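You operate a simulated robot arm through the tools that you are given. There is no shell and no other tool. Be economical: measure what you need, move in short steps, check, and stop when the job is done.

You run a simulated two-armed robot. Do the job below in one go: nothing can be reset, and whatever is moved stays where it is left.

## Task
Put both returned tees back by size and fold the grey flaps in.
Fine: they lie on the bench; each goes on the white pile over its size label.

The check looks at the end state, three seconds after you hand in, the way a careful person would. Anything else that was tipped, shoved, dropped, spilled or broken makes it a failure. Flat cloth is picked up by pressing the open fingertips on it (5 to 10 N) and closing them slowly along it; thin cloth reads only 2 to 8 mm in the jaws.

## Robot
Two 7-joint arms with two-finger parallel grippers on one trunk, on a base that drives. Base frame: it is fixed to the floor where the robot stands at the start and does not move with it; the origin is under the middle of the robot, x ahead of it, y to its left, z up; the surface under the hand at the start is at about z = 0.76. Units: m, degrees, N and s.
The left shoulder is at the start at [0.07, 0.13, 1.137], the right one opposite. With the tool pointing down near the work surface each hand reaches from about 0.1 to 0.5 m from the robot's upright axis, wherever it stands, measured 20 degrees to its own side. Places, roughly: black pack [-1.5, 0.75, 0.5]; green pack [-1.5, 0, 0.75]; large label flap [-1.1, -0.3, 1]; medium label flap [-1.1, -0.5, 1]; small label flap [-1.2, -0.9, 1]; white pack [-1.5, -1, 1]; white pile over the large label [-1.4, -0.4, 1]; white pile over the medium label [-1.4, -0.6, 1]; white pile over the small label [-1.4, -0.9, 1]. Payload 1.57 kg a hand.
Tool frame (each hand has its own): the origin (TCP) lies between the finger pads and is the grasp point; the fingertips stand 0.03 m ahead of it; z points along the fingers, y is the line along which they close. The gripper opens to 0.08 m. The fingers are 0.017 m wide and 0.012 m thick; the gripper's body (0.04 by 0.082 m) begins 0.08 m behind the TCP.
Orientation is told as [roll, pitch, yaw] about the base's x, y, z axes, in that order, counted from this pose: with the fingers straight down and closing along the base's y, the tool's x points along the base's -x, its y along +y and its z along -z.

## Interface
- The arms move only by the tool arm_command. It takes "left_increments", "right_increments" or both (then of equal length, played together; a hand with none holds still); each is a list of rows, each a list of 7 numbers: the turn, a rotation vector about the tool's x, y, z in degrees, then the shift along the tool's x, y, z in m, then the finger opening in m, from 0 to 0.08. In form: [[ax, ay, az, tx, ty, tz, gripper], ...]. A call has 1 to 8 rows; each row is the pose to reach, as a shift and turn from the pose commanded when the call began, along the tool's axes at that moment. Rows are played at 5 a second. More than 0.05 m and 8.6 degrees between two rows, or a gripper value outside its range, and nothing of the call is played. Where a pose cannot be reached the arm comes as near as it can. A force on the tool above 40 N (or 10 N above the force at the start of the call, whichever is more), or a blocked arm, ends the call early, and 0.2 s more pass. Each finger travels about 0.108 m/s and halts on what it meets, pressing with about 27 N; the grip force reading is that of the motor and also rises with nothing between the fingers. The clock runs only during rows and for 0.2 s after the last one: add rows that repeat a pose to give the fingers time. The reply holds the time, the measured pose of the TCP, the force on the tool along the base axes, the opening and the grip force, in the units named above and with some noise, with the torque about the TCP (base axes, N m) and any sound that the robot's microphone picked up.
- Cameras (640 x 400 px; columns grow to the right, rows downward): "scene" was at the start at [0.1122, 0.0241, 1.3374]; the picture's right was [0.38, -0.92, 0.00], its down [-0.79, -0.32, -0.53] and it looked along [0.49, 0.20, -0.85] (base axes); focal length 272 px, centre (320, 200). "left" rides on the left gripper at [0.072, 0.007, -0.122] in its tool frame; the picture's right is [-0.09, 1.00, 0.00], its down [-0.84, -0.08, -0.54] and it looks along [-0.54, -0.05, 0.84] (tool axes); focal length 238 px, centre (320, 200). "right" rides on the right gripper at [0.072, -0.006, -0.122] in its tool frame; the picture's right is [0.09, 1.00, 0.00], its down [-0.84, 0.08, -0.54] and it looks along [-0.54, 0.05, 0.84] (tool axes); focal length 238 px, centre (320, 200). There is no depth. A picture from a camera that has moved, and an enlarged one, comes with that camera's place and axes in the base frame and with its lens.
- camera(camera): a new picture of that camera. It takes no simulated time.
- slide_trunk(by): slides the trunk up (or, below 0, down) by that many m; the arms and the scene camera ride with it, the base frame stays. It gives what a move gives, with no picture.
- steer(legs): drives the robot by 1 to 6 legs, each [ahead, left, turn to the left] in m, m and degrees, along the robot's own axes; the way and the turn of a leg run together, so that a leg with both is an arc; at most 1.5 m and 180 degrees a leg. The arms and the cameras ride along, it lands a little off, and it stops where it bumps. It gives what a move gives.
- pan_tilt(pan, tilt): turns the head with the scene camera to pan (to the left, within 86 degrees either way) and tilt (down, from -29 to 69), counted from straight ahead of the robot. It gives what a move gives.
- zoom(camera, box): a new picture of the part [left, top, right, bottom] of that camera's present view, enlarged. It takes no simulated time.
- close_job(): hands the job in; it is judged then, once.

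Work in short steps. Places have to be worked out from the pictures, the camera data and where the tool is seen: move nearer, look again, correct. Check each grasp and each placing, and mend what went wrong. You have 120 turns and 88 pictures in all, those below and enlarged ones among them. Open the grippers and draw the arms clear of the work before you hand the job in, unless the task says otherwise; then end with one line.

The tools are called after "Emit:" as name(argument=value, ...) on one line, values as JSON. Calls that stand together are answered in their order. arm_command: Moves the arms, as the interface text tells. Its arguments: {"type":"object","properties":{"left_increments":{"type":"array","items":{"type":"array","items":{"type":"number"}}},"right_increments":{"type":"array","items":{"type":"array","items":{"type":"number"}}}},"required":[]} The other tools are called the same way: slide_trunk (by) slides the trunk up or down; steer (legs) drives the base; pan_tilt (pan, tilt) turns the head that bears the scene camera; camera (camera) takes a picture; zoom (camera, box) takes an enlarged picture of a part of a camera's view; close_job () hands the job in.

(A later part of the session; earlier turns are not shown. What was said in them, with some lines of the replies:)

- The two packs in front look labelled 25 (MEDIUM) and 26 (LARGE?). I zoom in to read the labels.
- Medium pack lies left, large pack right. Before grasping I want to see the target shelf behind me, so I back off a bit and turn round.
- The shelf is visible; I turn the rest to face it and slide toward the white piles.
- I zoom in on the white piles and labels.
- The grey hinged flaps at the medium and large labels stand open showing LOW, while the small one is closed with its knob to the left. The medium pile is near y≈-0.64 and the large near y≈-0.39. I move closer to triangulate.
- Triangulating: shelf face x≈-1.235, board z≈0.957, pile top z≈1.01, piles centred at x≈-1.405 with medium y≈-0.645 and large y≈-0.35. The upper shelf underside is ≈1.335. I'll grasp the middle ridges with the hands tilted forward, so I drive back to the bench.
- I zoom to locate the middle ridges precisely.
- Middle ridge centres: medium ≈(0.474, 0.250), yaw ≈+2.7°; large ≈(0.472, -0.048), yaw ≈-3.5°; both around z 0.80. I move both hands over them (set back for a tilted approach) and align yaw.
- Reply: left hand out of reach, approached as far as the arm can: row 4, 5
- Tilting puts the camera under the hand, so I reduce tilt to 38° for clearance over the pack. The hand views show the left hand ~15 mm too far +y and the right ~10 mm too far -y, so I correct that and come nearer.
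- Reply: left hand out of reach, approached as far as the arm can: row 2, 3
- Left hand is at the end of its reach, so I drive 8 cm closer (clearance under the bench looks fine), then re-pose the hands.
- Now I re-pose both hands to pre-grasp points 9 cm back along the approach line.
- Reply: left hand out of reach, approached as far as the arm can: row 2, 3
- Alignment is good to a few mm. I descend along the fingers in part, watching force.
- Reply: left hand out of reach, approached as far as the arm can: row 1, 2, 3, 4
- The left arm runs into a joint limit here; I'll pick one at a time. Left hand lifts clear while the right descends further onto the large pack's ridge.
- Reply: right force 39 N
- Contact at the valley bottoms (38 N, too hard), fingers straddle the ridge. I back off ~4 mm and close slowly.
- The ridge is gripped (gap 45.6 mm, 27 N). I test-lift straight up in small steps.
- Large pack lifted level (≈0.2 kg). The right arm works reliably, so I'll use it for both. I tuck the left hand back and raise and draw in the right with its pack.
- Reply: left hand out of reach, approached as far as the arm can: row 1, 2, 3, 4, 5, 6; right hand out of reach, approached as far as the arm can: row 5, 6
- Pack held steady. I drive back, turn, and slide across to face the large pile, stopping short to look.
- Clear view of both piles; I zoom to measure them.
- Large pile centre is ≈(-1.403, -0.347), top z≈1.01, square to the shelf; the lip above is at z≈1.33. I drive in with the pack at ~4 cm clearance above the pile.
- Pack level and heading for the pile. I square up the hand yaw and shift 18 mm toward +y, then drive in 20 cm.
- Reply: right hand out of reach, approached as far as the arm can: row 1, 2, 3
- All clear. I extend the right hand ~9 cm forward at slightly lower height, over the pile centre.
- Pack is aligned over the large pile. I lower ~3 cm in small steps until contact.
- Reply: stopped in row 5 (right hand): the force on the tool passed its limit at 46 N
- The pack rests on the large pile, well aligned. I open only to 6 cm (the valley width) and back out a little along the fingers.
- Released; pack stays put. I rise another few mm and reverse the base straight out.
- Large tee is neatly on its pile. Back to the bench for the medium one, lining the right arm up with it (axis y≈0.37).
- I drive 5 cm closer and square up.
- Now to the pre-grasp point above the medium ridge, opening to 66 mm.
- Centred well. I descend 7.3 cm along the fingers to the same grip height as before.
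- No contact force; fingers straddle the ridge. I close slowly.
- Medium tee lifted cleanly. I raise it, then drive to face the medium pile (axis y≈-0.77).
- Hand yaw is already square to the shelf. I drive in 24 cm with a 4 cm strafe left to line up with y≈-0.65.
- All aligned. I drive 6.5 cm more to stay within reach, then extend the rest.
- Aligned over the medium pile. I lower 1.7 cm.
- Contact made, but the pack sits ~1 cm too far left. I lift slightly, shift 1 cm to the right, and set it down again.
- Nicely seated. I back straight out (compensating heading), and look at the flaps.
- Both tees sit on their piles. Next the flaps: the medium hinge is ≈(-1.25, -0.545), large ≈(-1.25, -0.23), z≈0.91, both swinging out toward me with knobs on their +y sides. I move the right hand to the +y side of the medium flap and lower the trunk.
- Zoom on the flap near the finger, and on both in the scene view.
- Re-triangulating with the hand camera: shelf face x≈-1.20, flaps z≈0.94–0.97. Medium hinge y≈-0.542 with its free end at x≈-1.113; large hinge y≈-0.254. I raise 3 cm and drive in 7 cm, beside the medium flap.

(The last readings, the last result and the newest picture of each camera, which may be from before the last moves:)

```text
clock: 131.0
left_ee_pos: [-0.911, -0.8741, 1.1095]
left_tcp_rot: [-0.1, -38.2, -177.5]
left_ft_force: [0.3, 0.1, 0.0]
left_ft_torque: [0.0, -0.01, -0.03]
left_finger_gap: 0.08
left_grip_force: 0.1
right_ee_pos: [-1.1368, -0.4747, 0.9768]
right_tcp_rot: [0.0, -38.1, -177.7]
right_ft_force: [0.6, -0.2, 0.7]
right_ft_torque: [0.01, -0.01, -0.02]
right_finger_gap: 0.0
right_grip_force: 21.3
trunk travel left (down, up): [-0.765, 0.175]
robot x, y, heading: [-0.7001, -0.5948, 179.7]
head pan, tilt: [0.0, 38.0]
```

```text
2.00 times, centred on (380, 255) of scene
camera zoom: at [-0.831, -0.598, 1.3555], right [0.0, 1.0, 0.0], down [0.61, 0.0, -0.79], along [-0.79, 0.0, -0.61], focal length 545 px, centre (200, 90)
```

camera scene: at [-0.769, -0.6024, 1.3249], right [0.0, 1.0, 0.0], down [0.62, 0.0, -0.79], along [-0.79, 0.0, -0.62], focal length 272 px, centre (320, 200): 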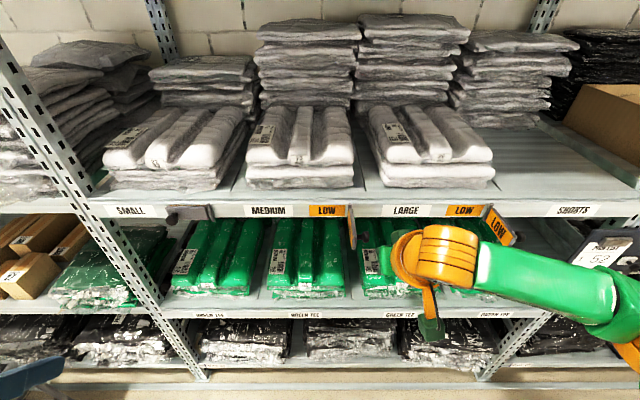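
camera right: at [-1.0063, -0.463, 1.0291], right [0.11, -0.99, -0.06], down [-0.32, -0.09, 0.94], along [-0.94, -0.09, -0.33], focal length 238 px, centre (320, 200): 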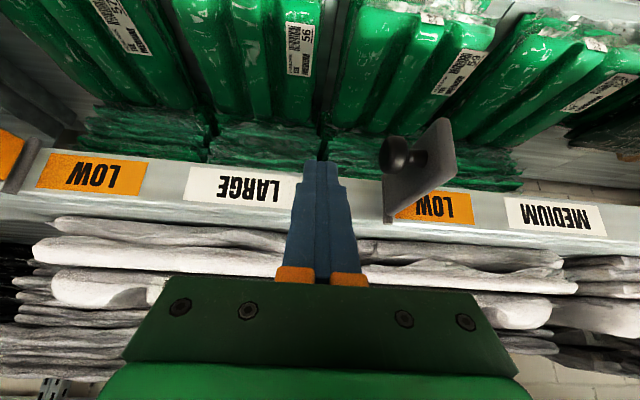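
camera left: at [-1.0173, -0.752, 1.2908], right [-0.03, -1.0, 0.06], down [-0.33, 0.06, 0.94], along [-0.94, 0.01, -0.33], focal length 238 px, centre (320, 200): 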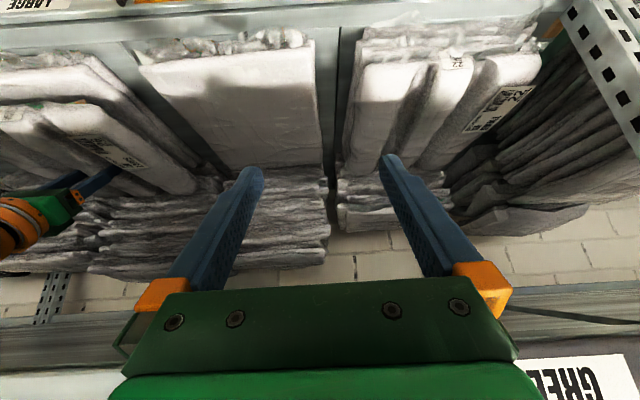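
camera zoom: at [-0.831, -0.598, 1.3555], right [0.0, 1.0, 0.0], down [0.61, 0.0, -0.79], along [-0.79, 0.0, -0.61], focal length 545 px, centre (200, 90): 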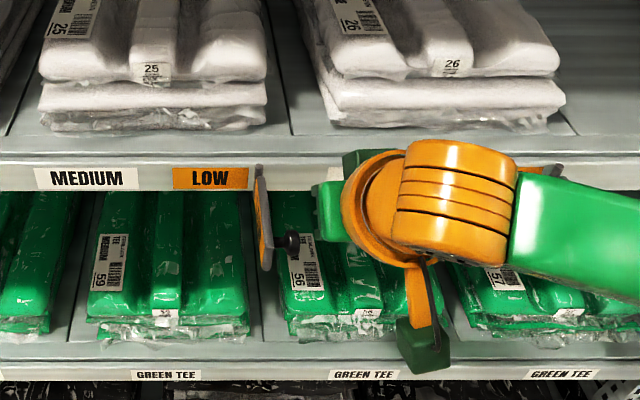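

The tip is beside the flap at the right height, but the arm would sweep too far inward. I move the arm 9 cm outward first and shift the base left by the same amount.

Emit:
arm_command(right_increments=[[0, 0, 0, 0, -0.03, 0, 0], [0, 0, 0, 0, -0.06, 0, 0], [0, 0, 0, 0, -0.09, 0, 0], [0, 0, 0, 0, -0.09, 0, 0]])

Emit:
steer(legs=[[0, 0.09, 0]])

Emit:
camera(camera="right")

```text
clock: 132.0
left_ee_pos: [-0.9163, -0.8736, 1.1099]
left_tcp_rot: [0.0, -38.1, -177.5]
left_ft_force: [1.2, 0.2, -0.5]
left_ft_torque: [-0.02, -0.01, -0.02]
left_finger_gap: 0.0798
left_grip_force: 0.1
right_ee_pos: [-1.1454, -0.3843, 0.9745]
right_tcp_rot: [0.1, -37.7, -177.8]
right_ft_force: [-0.4, -0.8, -0.4]
right_ft_torque: [0.02, -0.01, 0.02]
right_finger_gap: 0.0
right_grip_force: 21.5
trunk travel left (down, up): [-0.765, 0.175]
robot x, y, heading: [-0.6963, -0.5978, 180.2]
head pan, tilt: [0.0, 38.0]
```

```text
clock: 133.2
left_ee_pos: [-0.917, -0.96, 1.1105]
left_tcp_rot: [0.2, -38.1, -177.6]
left_ft_force: [0.2, -0.7, -0.1]
left_ft_torque: [-0.04, 0.05, 0.01]
left_finger_gap: 0.0799
left_grip_force: 0.1
right_ee_pos: [-1.146, -0.4722, 0.9721]
right_tcp_rot: [0.5, -37.7, -178.1]
right_ft_force: [0.1, 0.4, -0.3]
right_ft_torque: [0.0, 0.01, -0.03]
right_finger_gap: 0.0
right_grip_force: 21.3
trunk travel left (down, up): [-0.765, 0.175]
robot x, y, heading: [-0.704, -0.6884, 179.8]
head pan, tilt: [0.0, 38.0]
```

```text
25 pictures are left
camera right: at [-1.0143, -0.4588, 1.0265], right [0.11, -0.99, -0.05], down [-0.33, -0.09, 0.94], along [-0.94, -0.09, -0.33], focal length 238 px, centre (320, 200)
```

right: 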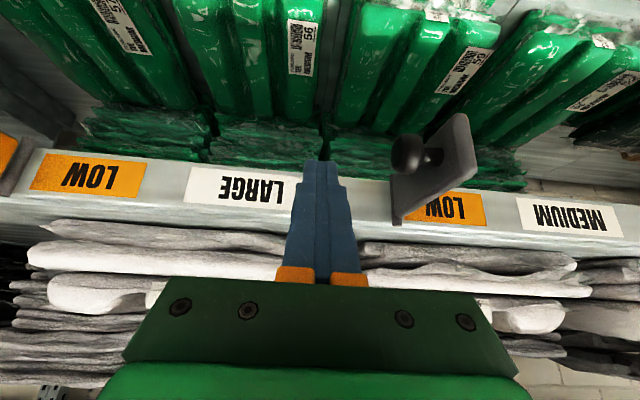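

In position. I sweep left along the flap's closing arc, pushing it from its +y side.

Emit:
arm_command(right_increments=[[0, 0, 0, -0.0016, 0.025, 0.0012, 0], [0, 0, 0, -0.002, 0.045, 0.0015, 0], [0, 0, 0, -0.0024, 0.057, 0.0018, 0], [0, 0, 0, -0.002, 0.067, 0.0015, 0], [0, 0, 0, -0.0016, 0.076, 0.0012, 0], [0, 0, 0, -0.0047, 0.085, 0.0037, 0], [0, 0, 0, -0.0082, 0.093, 0.0064, 0], [0, 0, 0, -0.0082, 0.093, 0.0064, 0]])

Emit:
camera(camera="right")

```text
clock: 134.9
left_ee_pos: [-0.916, -0.964, 1.1099]
left_tcp_rot: [0.1, -38.1, -177.7]
left_ft_force: [-0.3, 0.4, 0.2]
left_ft_torque: [0.0, 0.02, 0.02]
left_finger_gap: 0.0801
left_grip_force: 0.1
right_ee_pos: [-1.1537, -0.5665, 0.9746]
right_tcp_rot: [0.2, -37.6, -177.9]
right_ft_force: [0.3, 0.2, 0.4]
right_ft_torque: [-0.03, 0.02, -0.01]
right_finger_gap: 0.0001
right_grip_force: 20.8
trunk travel left (down, up): [-0.765, 0.175]
robot x, y, heading: [-0.6997, -0.6869, 179.8]
head pan, tilt: [0.0, 38.0]
```

```text
24 pictures are left
camera right: at [-1.0216, -0.5539, 1.0273], right [0.11, -0.99, -0.05], down [-0.33, -0.09, 0.94], along [-0.94, -0.09, -0.33], focal length 238 px, centre (320, 200)
```

right: 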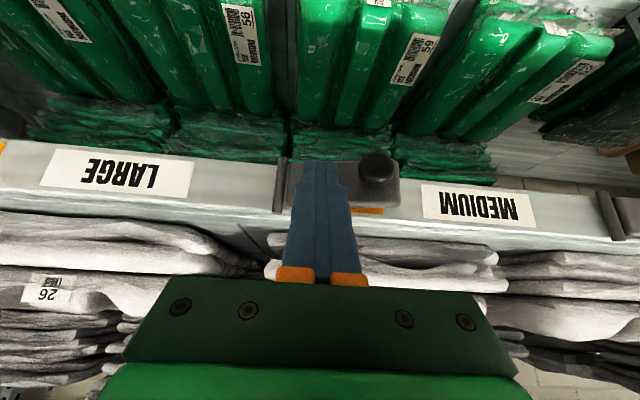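

Nearly shut. I press forward gently to close it fully.

Emit:
arm_command(right_increments=[[0, 0, 0, -0.004, 0.004, 0.003, 0], [0, 0, 0, -0.0075, 0.007, 0.006, 0], [0, 0, 0, -0.011, 0.01, 0.0085, 0], [0, 0, 0, -0.013, 0.012, 0.0105, 0], [0, 0, 0, -0.015, 0.012, 0.012, 0], [0, 0, 0, -0.015, 0.012, 0.012, 0]])

Emit:
camera(camera="right")

```text
clock: 136.3
left_ee_pos: [-0.907, -0.9596, 1.1113]
left_tcp_rot: [0.2, -38.4, -177.8]
left_ft_force: [0.1, 0.1, -0.5]
left_ft_torque: [-0.06, 0.01, -0.01]
left_finger_gap: 0.0802
left_grip_force: 0.0
right_ee_pos: [-1.1628, -0.5753, 0.9774]
right_tcp_rot: [0.4, -37.9, -178.0]
right_ft_force: [28.5, 7.6, -12.7]
right_ft_torque: [0.17, -0.82, -0.23]
right_finger_gap: 0.0
right_grip_force: 21.1
trunk travel left (down, up): [-0.765, 0.175]
robot x, y, heading: [-0.6977, -0.6865, 179.8]
head pan, tilt: [0.0, 38.0]
```

```text
23 pictures are left
camera right: at [-1.0312, -0.5639, 1.0293], right [0.11, -0.99, -0.05], down [-0.32, -0.09, 0.94], along [-0.94, -0.09, -0.33], focal length 238 px, centre (320, 200)
```

right: 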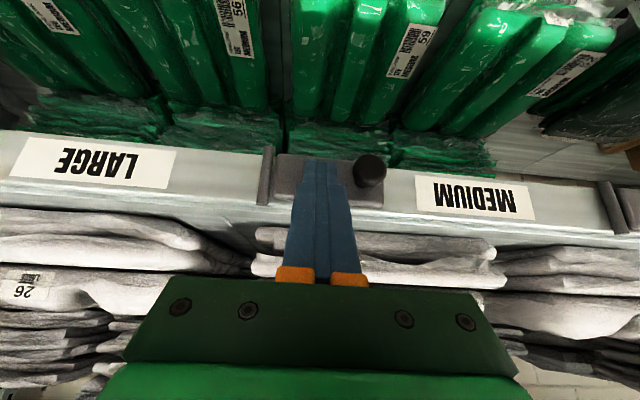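

The medium flap is shut flat. I withdraw, swing the arm outward, then reposition the base for the large flap.

Emit:
arm_command(right_increments=[[0, 0, 0, 0.016, 0, -0.012, 0], [0, 0, 0, 0.032, 0, -0.024, 0], [0, 0, 0, 0.032, -0.03, -0.024, 0], [0, 0, 0, 0.032, -0.06, -0.024, 0], [0, 0, 0, 0.032, -0.09, -0.024, 0], [0, 0, 0, 0.032, -0.09, -0.024, 0]])

Emit:
steer(legs=[[-0.15, 0, 0], [0, -0.31, 0]])

Emit:
camera(camera="right")

Emit:
zoom(camera="scene", box=[120, 160, 480, 310])

```text
clock: 137.8
left_ee_pos: [-0.9168, -0.9637, 1.109]
left_tcp_rot: [0.0, -38.1, -177.6]
left_ft_force: [0.4, -0.6, -0.4]
left_ft_torque: [-0.02, 0.0, -0.02]
left_finger_gap: 0.0799
left_grip_force: 0.2
right_ee_pos: [-1.1338, -0.4867, 0.9742]
right_tcp_rot: [0.2, -37.7, -177.9]
right_ft_force: [0.0, -0.6, 0.1]
right_ft_torque: [-0.01, 0.02, 0.0]
right_finger_gap: 0.0002
right_grip_force: 21.2
trunk travel left (down, up): [-0.765, 0.175]
robot x, y, heading: [-0.6996, -0.6863, 179.9]
head pan, tilt: [0.0, 38.0]
```

```text
clock: 140.8
left_ee_pos: [-0.7641, -0.6649, 1.1077]
left_tcp_rot: [-0.1, -38.0, -177.1]
left_ft_force: [0.2, 0.3, -0.1]
left_ft_torque: [0.01, -0.01, -0.03]
left_finger_gap: 0.0797
left_grip_force: 0.0
right_ee_pos: [-0.9862, -0.1895, 0.9722]
right_tcp_rot: [0.1, -37.7, -177.3]
right_ft_force: [0.3, -0.5, -1.1]
right_ft_torque: [0.05, -0.01, -0.02]
right_finger_gap: 0.0
right_grip_force: 21.9
trunk travel left (down, up): [-0.765, 0.175]
robot x, y, heading: [-0.5473, -0.3862, -179.7]
head pan, tilt: [0.0, 38.0]
```

```text
22 pictures are left
camera right: at [-0.8551, -0.1769, 1.027], right [0.12, -0.99, -0.06], down [-0.33, -0.09, 0.94], along [-0.94, -0.09, -0.33], focal length 238 px, centre (320, 200)
```

right: 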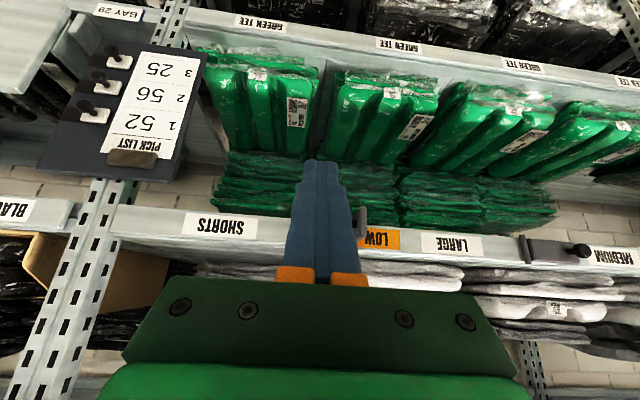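

```text
1.78 times, centred on (300, 235) of scene
camera zoom: at [-0.687, -0.388, 1.355], right [-0.01, 1.0, 0.0], down [0.62, 0.0, -0.79], along [-0.79, 0.0, -0.62], focal length 484 px, centre (356, 138)
```

zoom: 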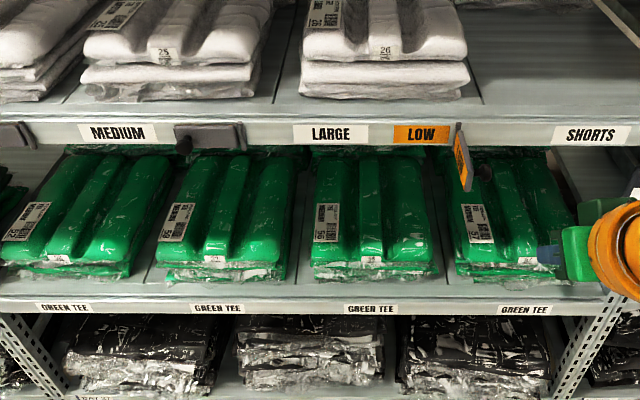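

Medium flap matches the closed small one. Large flap: hinge y≈-0.25, roughly 90° open, knob to ≈-0.225. I drive 16 cm in beside it.

Emit:
steer(legs=[[0.158, -0.006, 0]])

Emit:
camera(camera="right")

```text
clock: 142.2
left_ee_pos: [-0.9221, -0.6586, 1.1092]
left_tcp_rot: [-0.1, -38.1, -177.0]
left_ft_force: [-0.4, 0.0, 0.7]
left_ft_torque: [-0.02, 0.03, -0.01]
left_finger_gap: 0.08
left_grip_force: 0.1
right_ee_pos: [-1.1442, -0.1845, 0.9743]
right_tcp_rot: [0.2, -37.9, -177.3]
right_ft_force: [-0.2, -0.3, 0.2]
right_ft_torque: [0.0, 0.0, -0.02]
right_finger_gap: 0.0
right_grip_force: 21.0
trunk travel left (down, up): [-0.765, 0.175]
robot x, y, heading: [-0.7065, -0.3778, -179.6]
head pan, tilt: [0.0, 38.0]
```

```text
20 pictures are left
camera right: at [-1.0127, -0.1707, 1.0275], right [0.12, -0.99, -0.05], down [-0.32, -0.09, 0.94], along [-0.94, -0.1, -0.33], focal length 238 px, centre (320, 200)
```

right: 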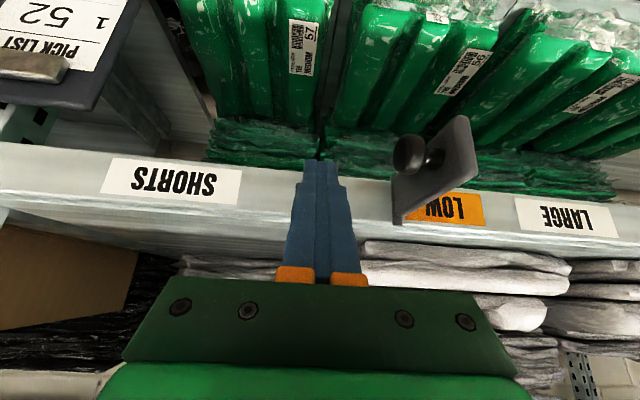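

The view matches the medium case almost exactly, so I repeat the same sweep.

Emit:
arm_command(right_increments=[[0, 0, 0, -0.0012, 0.025, 0.001, 0], [0, 0, 0, -0.0015, 0.045, 0.0012, 0], [0, 0, 0, -0.0015, 0.057, 0.0012, 0], [0, 0, 0, -0.001, 0.067, 0.0008, 0], [0, 0, 0, -0.001, 0.076, 0.0008, 0], [0, 0, 0, -0.0037, 0.085, 0.003, 0], [0, 0, 0, -0.0075, 0.093, 0.006, 0], [0, 0, 0, -0.0075, 0.093, 0.006, 0]])

Emit:
camera(camera="right")

```text
clock: 144.0
left_ee_pos: [-0.9232, -0.6568, 1.1094]
left_tcp_rot: [-0.1, -38.0, -177.1]
left_ft_force: [0.9, 0.5, 0.1]
left_ft_torque: [0.0, 0.0, -0.02]
left_finger_gap: 0.0799
left_grip_force: 0.2
right_ee_pos: [-1.1505, -0.2786, 0.9743]
right_tcp_rot: [0.2, -37.8, -177.2]
right_ft_force: [-0.4, 0.0, 0.8]
right_ft_torque: [0.02, 0.0, -0.02]
right_finger_gap: 0.0001
right_grip_force: 21.3
trunk travel left (down, up): [-0.765, 0.175]
robot x, y, heading: [-0.7093, -0.3779, -179.9]
head pan, tilt: [0.0, 38.0]
```

```text
19 pictures are left
camera right: at [-1.0199, -0.2648, 1.0269], right [0.12, -0.99, -0.05], down [-0.33, -0.09, 0.94], along [-0.94, -0.1, -0.33], focal length 238 px, centre (320, 200)
```

right: 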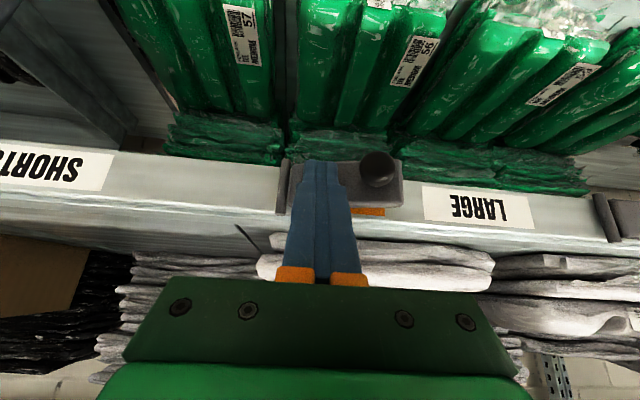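

Almost shut; same gentle press to finish.

Emit:
arm_command(right_increments=[[0, 0, 0, -0.005, 0.004, 0.004, 0], [0, 0, 0, -0.0085, 0.007, 0.0068, 0], [0, 0, 0, -0.012, 0.01, 0.0094, 0], [0, 0, 0, -0.014, 0.012, 0.011, 0], [0, 0, 0, -0.0165, 0.012, 0.013, 0], [0, 0, 0, -0.0165, 0.012, 0.013, 0]])

Emit:
camera(camera="right")

```text
clock: 145.4
left_ee_pos: [-0.9155, -0.6547, 1.1103]
left_tcp_rot: [0.2, -38.4, -177.3]
left_ft_force: [-0.5, 0.2, 0.2]
left_ft_torque: [-0.01, 0.01, 0.02]
left_finger_gap: 0.0798
left_grip_force: 0.1
right_ee_pos: [-1.1623, -0.2885, 0.9761]
right_tcp_rot: [0.3, -38.0, -177.5]
right_ft_force: [29.8, 6.2, -15.0]
right_ft_torque: [0.07, -0.88, -0.17]
right_finger_gap: 0.0
right_grip_force: 21.5
trunk travel left (down, up): [-0.765, 0.175]
robot x, y, heading: [-0.7084, -0.3772, -179.5]
head pan, tilt: [0.0, 38.0]
```

```text
18 pictures are left
camera right: at [-1.0315, -0.2746, 1.0283], right [0.12, -0.99, -0.05], down [-0.32, -0.09, 0.94], along [-0.94, -0.1, -0.33], focal length 238 px, centre (320, 200)
```

right: 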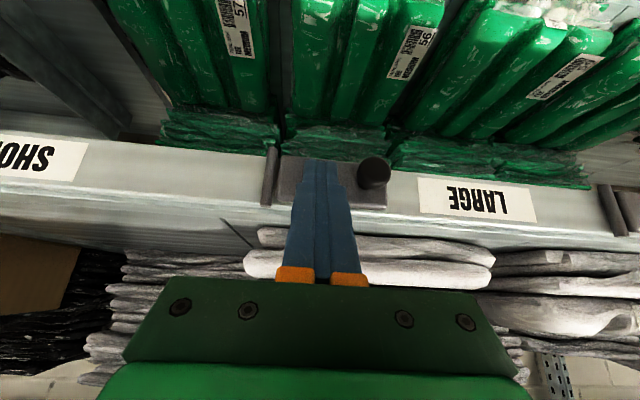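

Large flap shut. I withdraw the hand, back the base away, open the gripper, and check the whole scene.

Emit:
arm_command(right_increments=[[0, 0, 0, 0.016, 0, -0.012, 0], [0, 0, 0, 0.032, 0, -0.024, 0], [0, 0, 0, 0.032, 0, -0.024, 0]])

Emit:
steer(legs=[[-0.25, 0.1, 0]])

Emit:
arm_command(right_increments=[[0, 0, 0, 0, 0, 0, 0.03], [0, 0, 0, 0, 0, 0, 0.06], [0, 0, 0, 0, 0, 0, 0.08], [0, 0, 0, 0, 0, 0, 0.08]])

Emit:
camera(camera="scene")

Emit:
zoom(camera="scene", box=[120, 90, 480, 270])

```text
clock: 146.2
left_ee_pos: [-0.924, -0.6583, 1.1083]
left_tcp_rot: [0.0, -37.9, -177.1]
left_ft_force: [-0.2, 0.2, -0.4]
left_ft_torque: [0.03, -0.02, 0.03]
left_finger_gap: 0.08
left_grip_force: 0.1
right_ee_pos: [-1.1315, -0.2889, 0.9733]
right_tcp_rot: [0.2, -37.8, -177.3]
right_ft_force: [-0.1, 0.4, 0.7]
right_ft_torque: [0.01, -0.04, 0.04]
right_finger_gap: 0.0
right_grip_force: 21.2
trunk travel left (down, up): [-0.765, 0.175]
robot x, y, heading: [-0.706, -0.38, -179.4]
head pan, tilt: [0.0, 38.0]
```

```text
clock: 148.1
left_ee_pos: [-0.6715, -0.7564, 1.108]
left_tcp_rot: [0.0, -37.9, -177.1]
left_ft_force: [0.0, -1.3, -0.4]
left_ft_torque: [0.03, 0.02, 0.02]
left_finger_gap: 0.08
left_grip_force: 0.1
right_ee_pos: [-0.8809, -0.3872, 0.9728]
right_tcp_rot: [0.2, -37.7, -177.4]
right_ft_force: [0.0, -1.0, 0.0]
right_ft_torque: [0.01, 0.02, 0.0]
right_finger_gap: 0.0001
right_grip_force: 21.1
trunk travel left (down, up): [-0.765, 0.175]
robot x, y, heading: [-0.4555, -0.4764, -179.7]
head pan, tilt: [0.0, 38.0]
```

```text
clock: 149.1
left_ee_pos: [-0.6719, -0.7568, 1.1093]
left_tcp_rot: [-0.1, -38.0, -177.0]
left_ft_force: [-0.6, 0.4, 0.0]
left_ft_torque: [0.02, 0.01, 0.01]
left_finger_gap: 0.0801
left_grip_force: 0.1
right_ee_pos: [-0.8788, -0.3877, 0.9739]
right_tcp_rot: [0.1, -37.7, -177.3]
right_ft_force: [-0.1, 0.3, 0.3]
right_ft_torque: [0.0, -0.01, -0.02]
right_finger_gap: 0.08
right_grip_force: 0.0
trunk travel left (down, up): [-0.765, 0.175]
robot x, y, heading: [-0.456, -0.478, -179.8]
head pan, tilt: [0.0, 38.0]
```

```text
17 pictures are left
camera scene: at [-0.5939, -0.4799, 1.3549], right [-0.01, 1.0, 0.0], down [0.62, 0.0, -0.79], along [-0.79, 0.0, -0.62], focal length 272 px, centre (320, 200)
```

scene: 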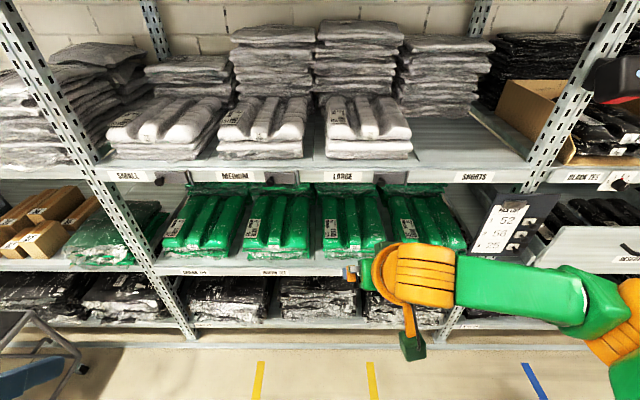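

```text
1.78 times, centred on (300, 180) of scene
camera zoom: at [-0.5939, -0.4799, 1.3549], right [-0.01, 1.0, 0.0], down [0.62, 0.0, -0.79], along [-0.79, 0.0, -0.62], focal length 484 px, centre (356, 236)
```

zoom: 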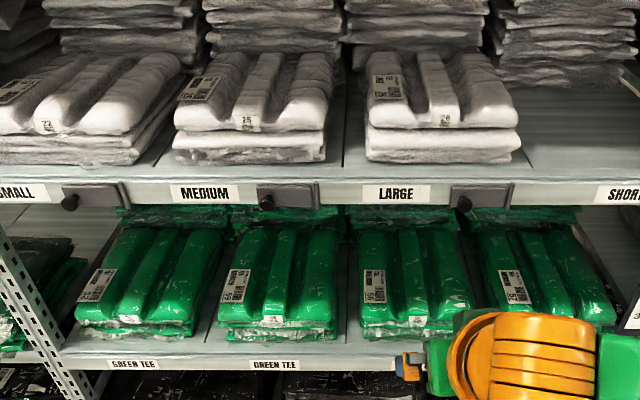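

Both tees are on their size piles, all flaps lie flat, and nothing else has moved. The arms are clear and the grippers open, so I hand in.

Emit:
close_job()

```text
The job is handed in.
```

Both tees are back on their white piles, medium (25) and large (26). The grey medium and large flaps are folded in over LOW, and the job is handed in.
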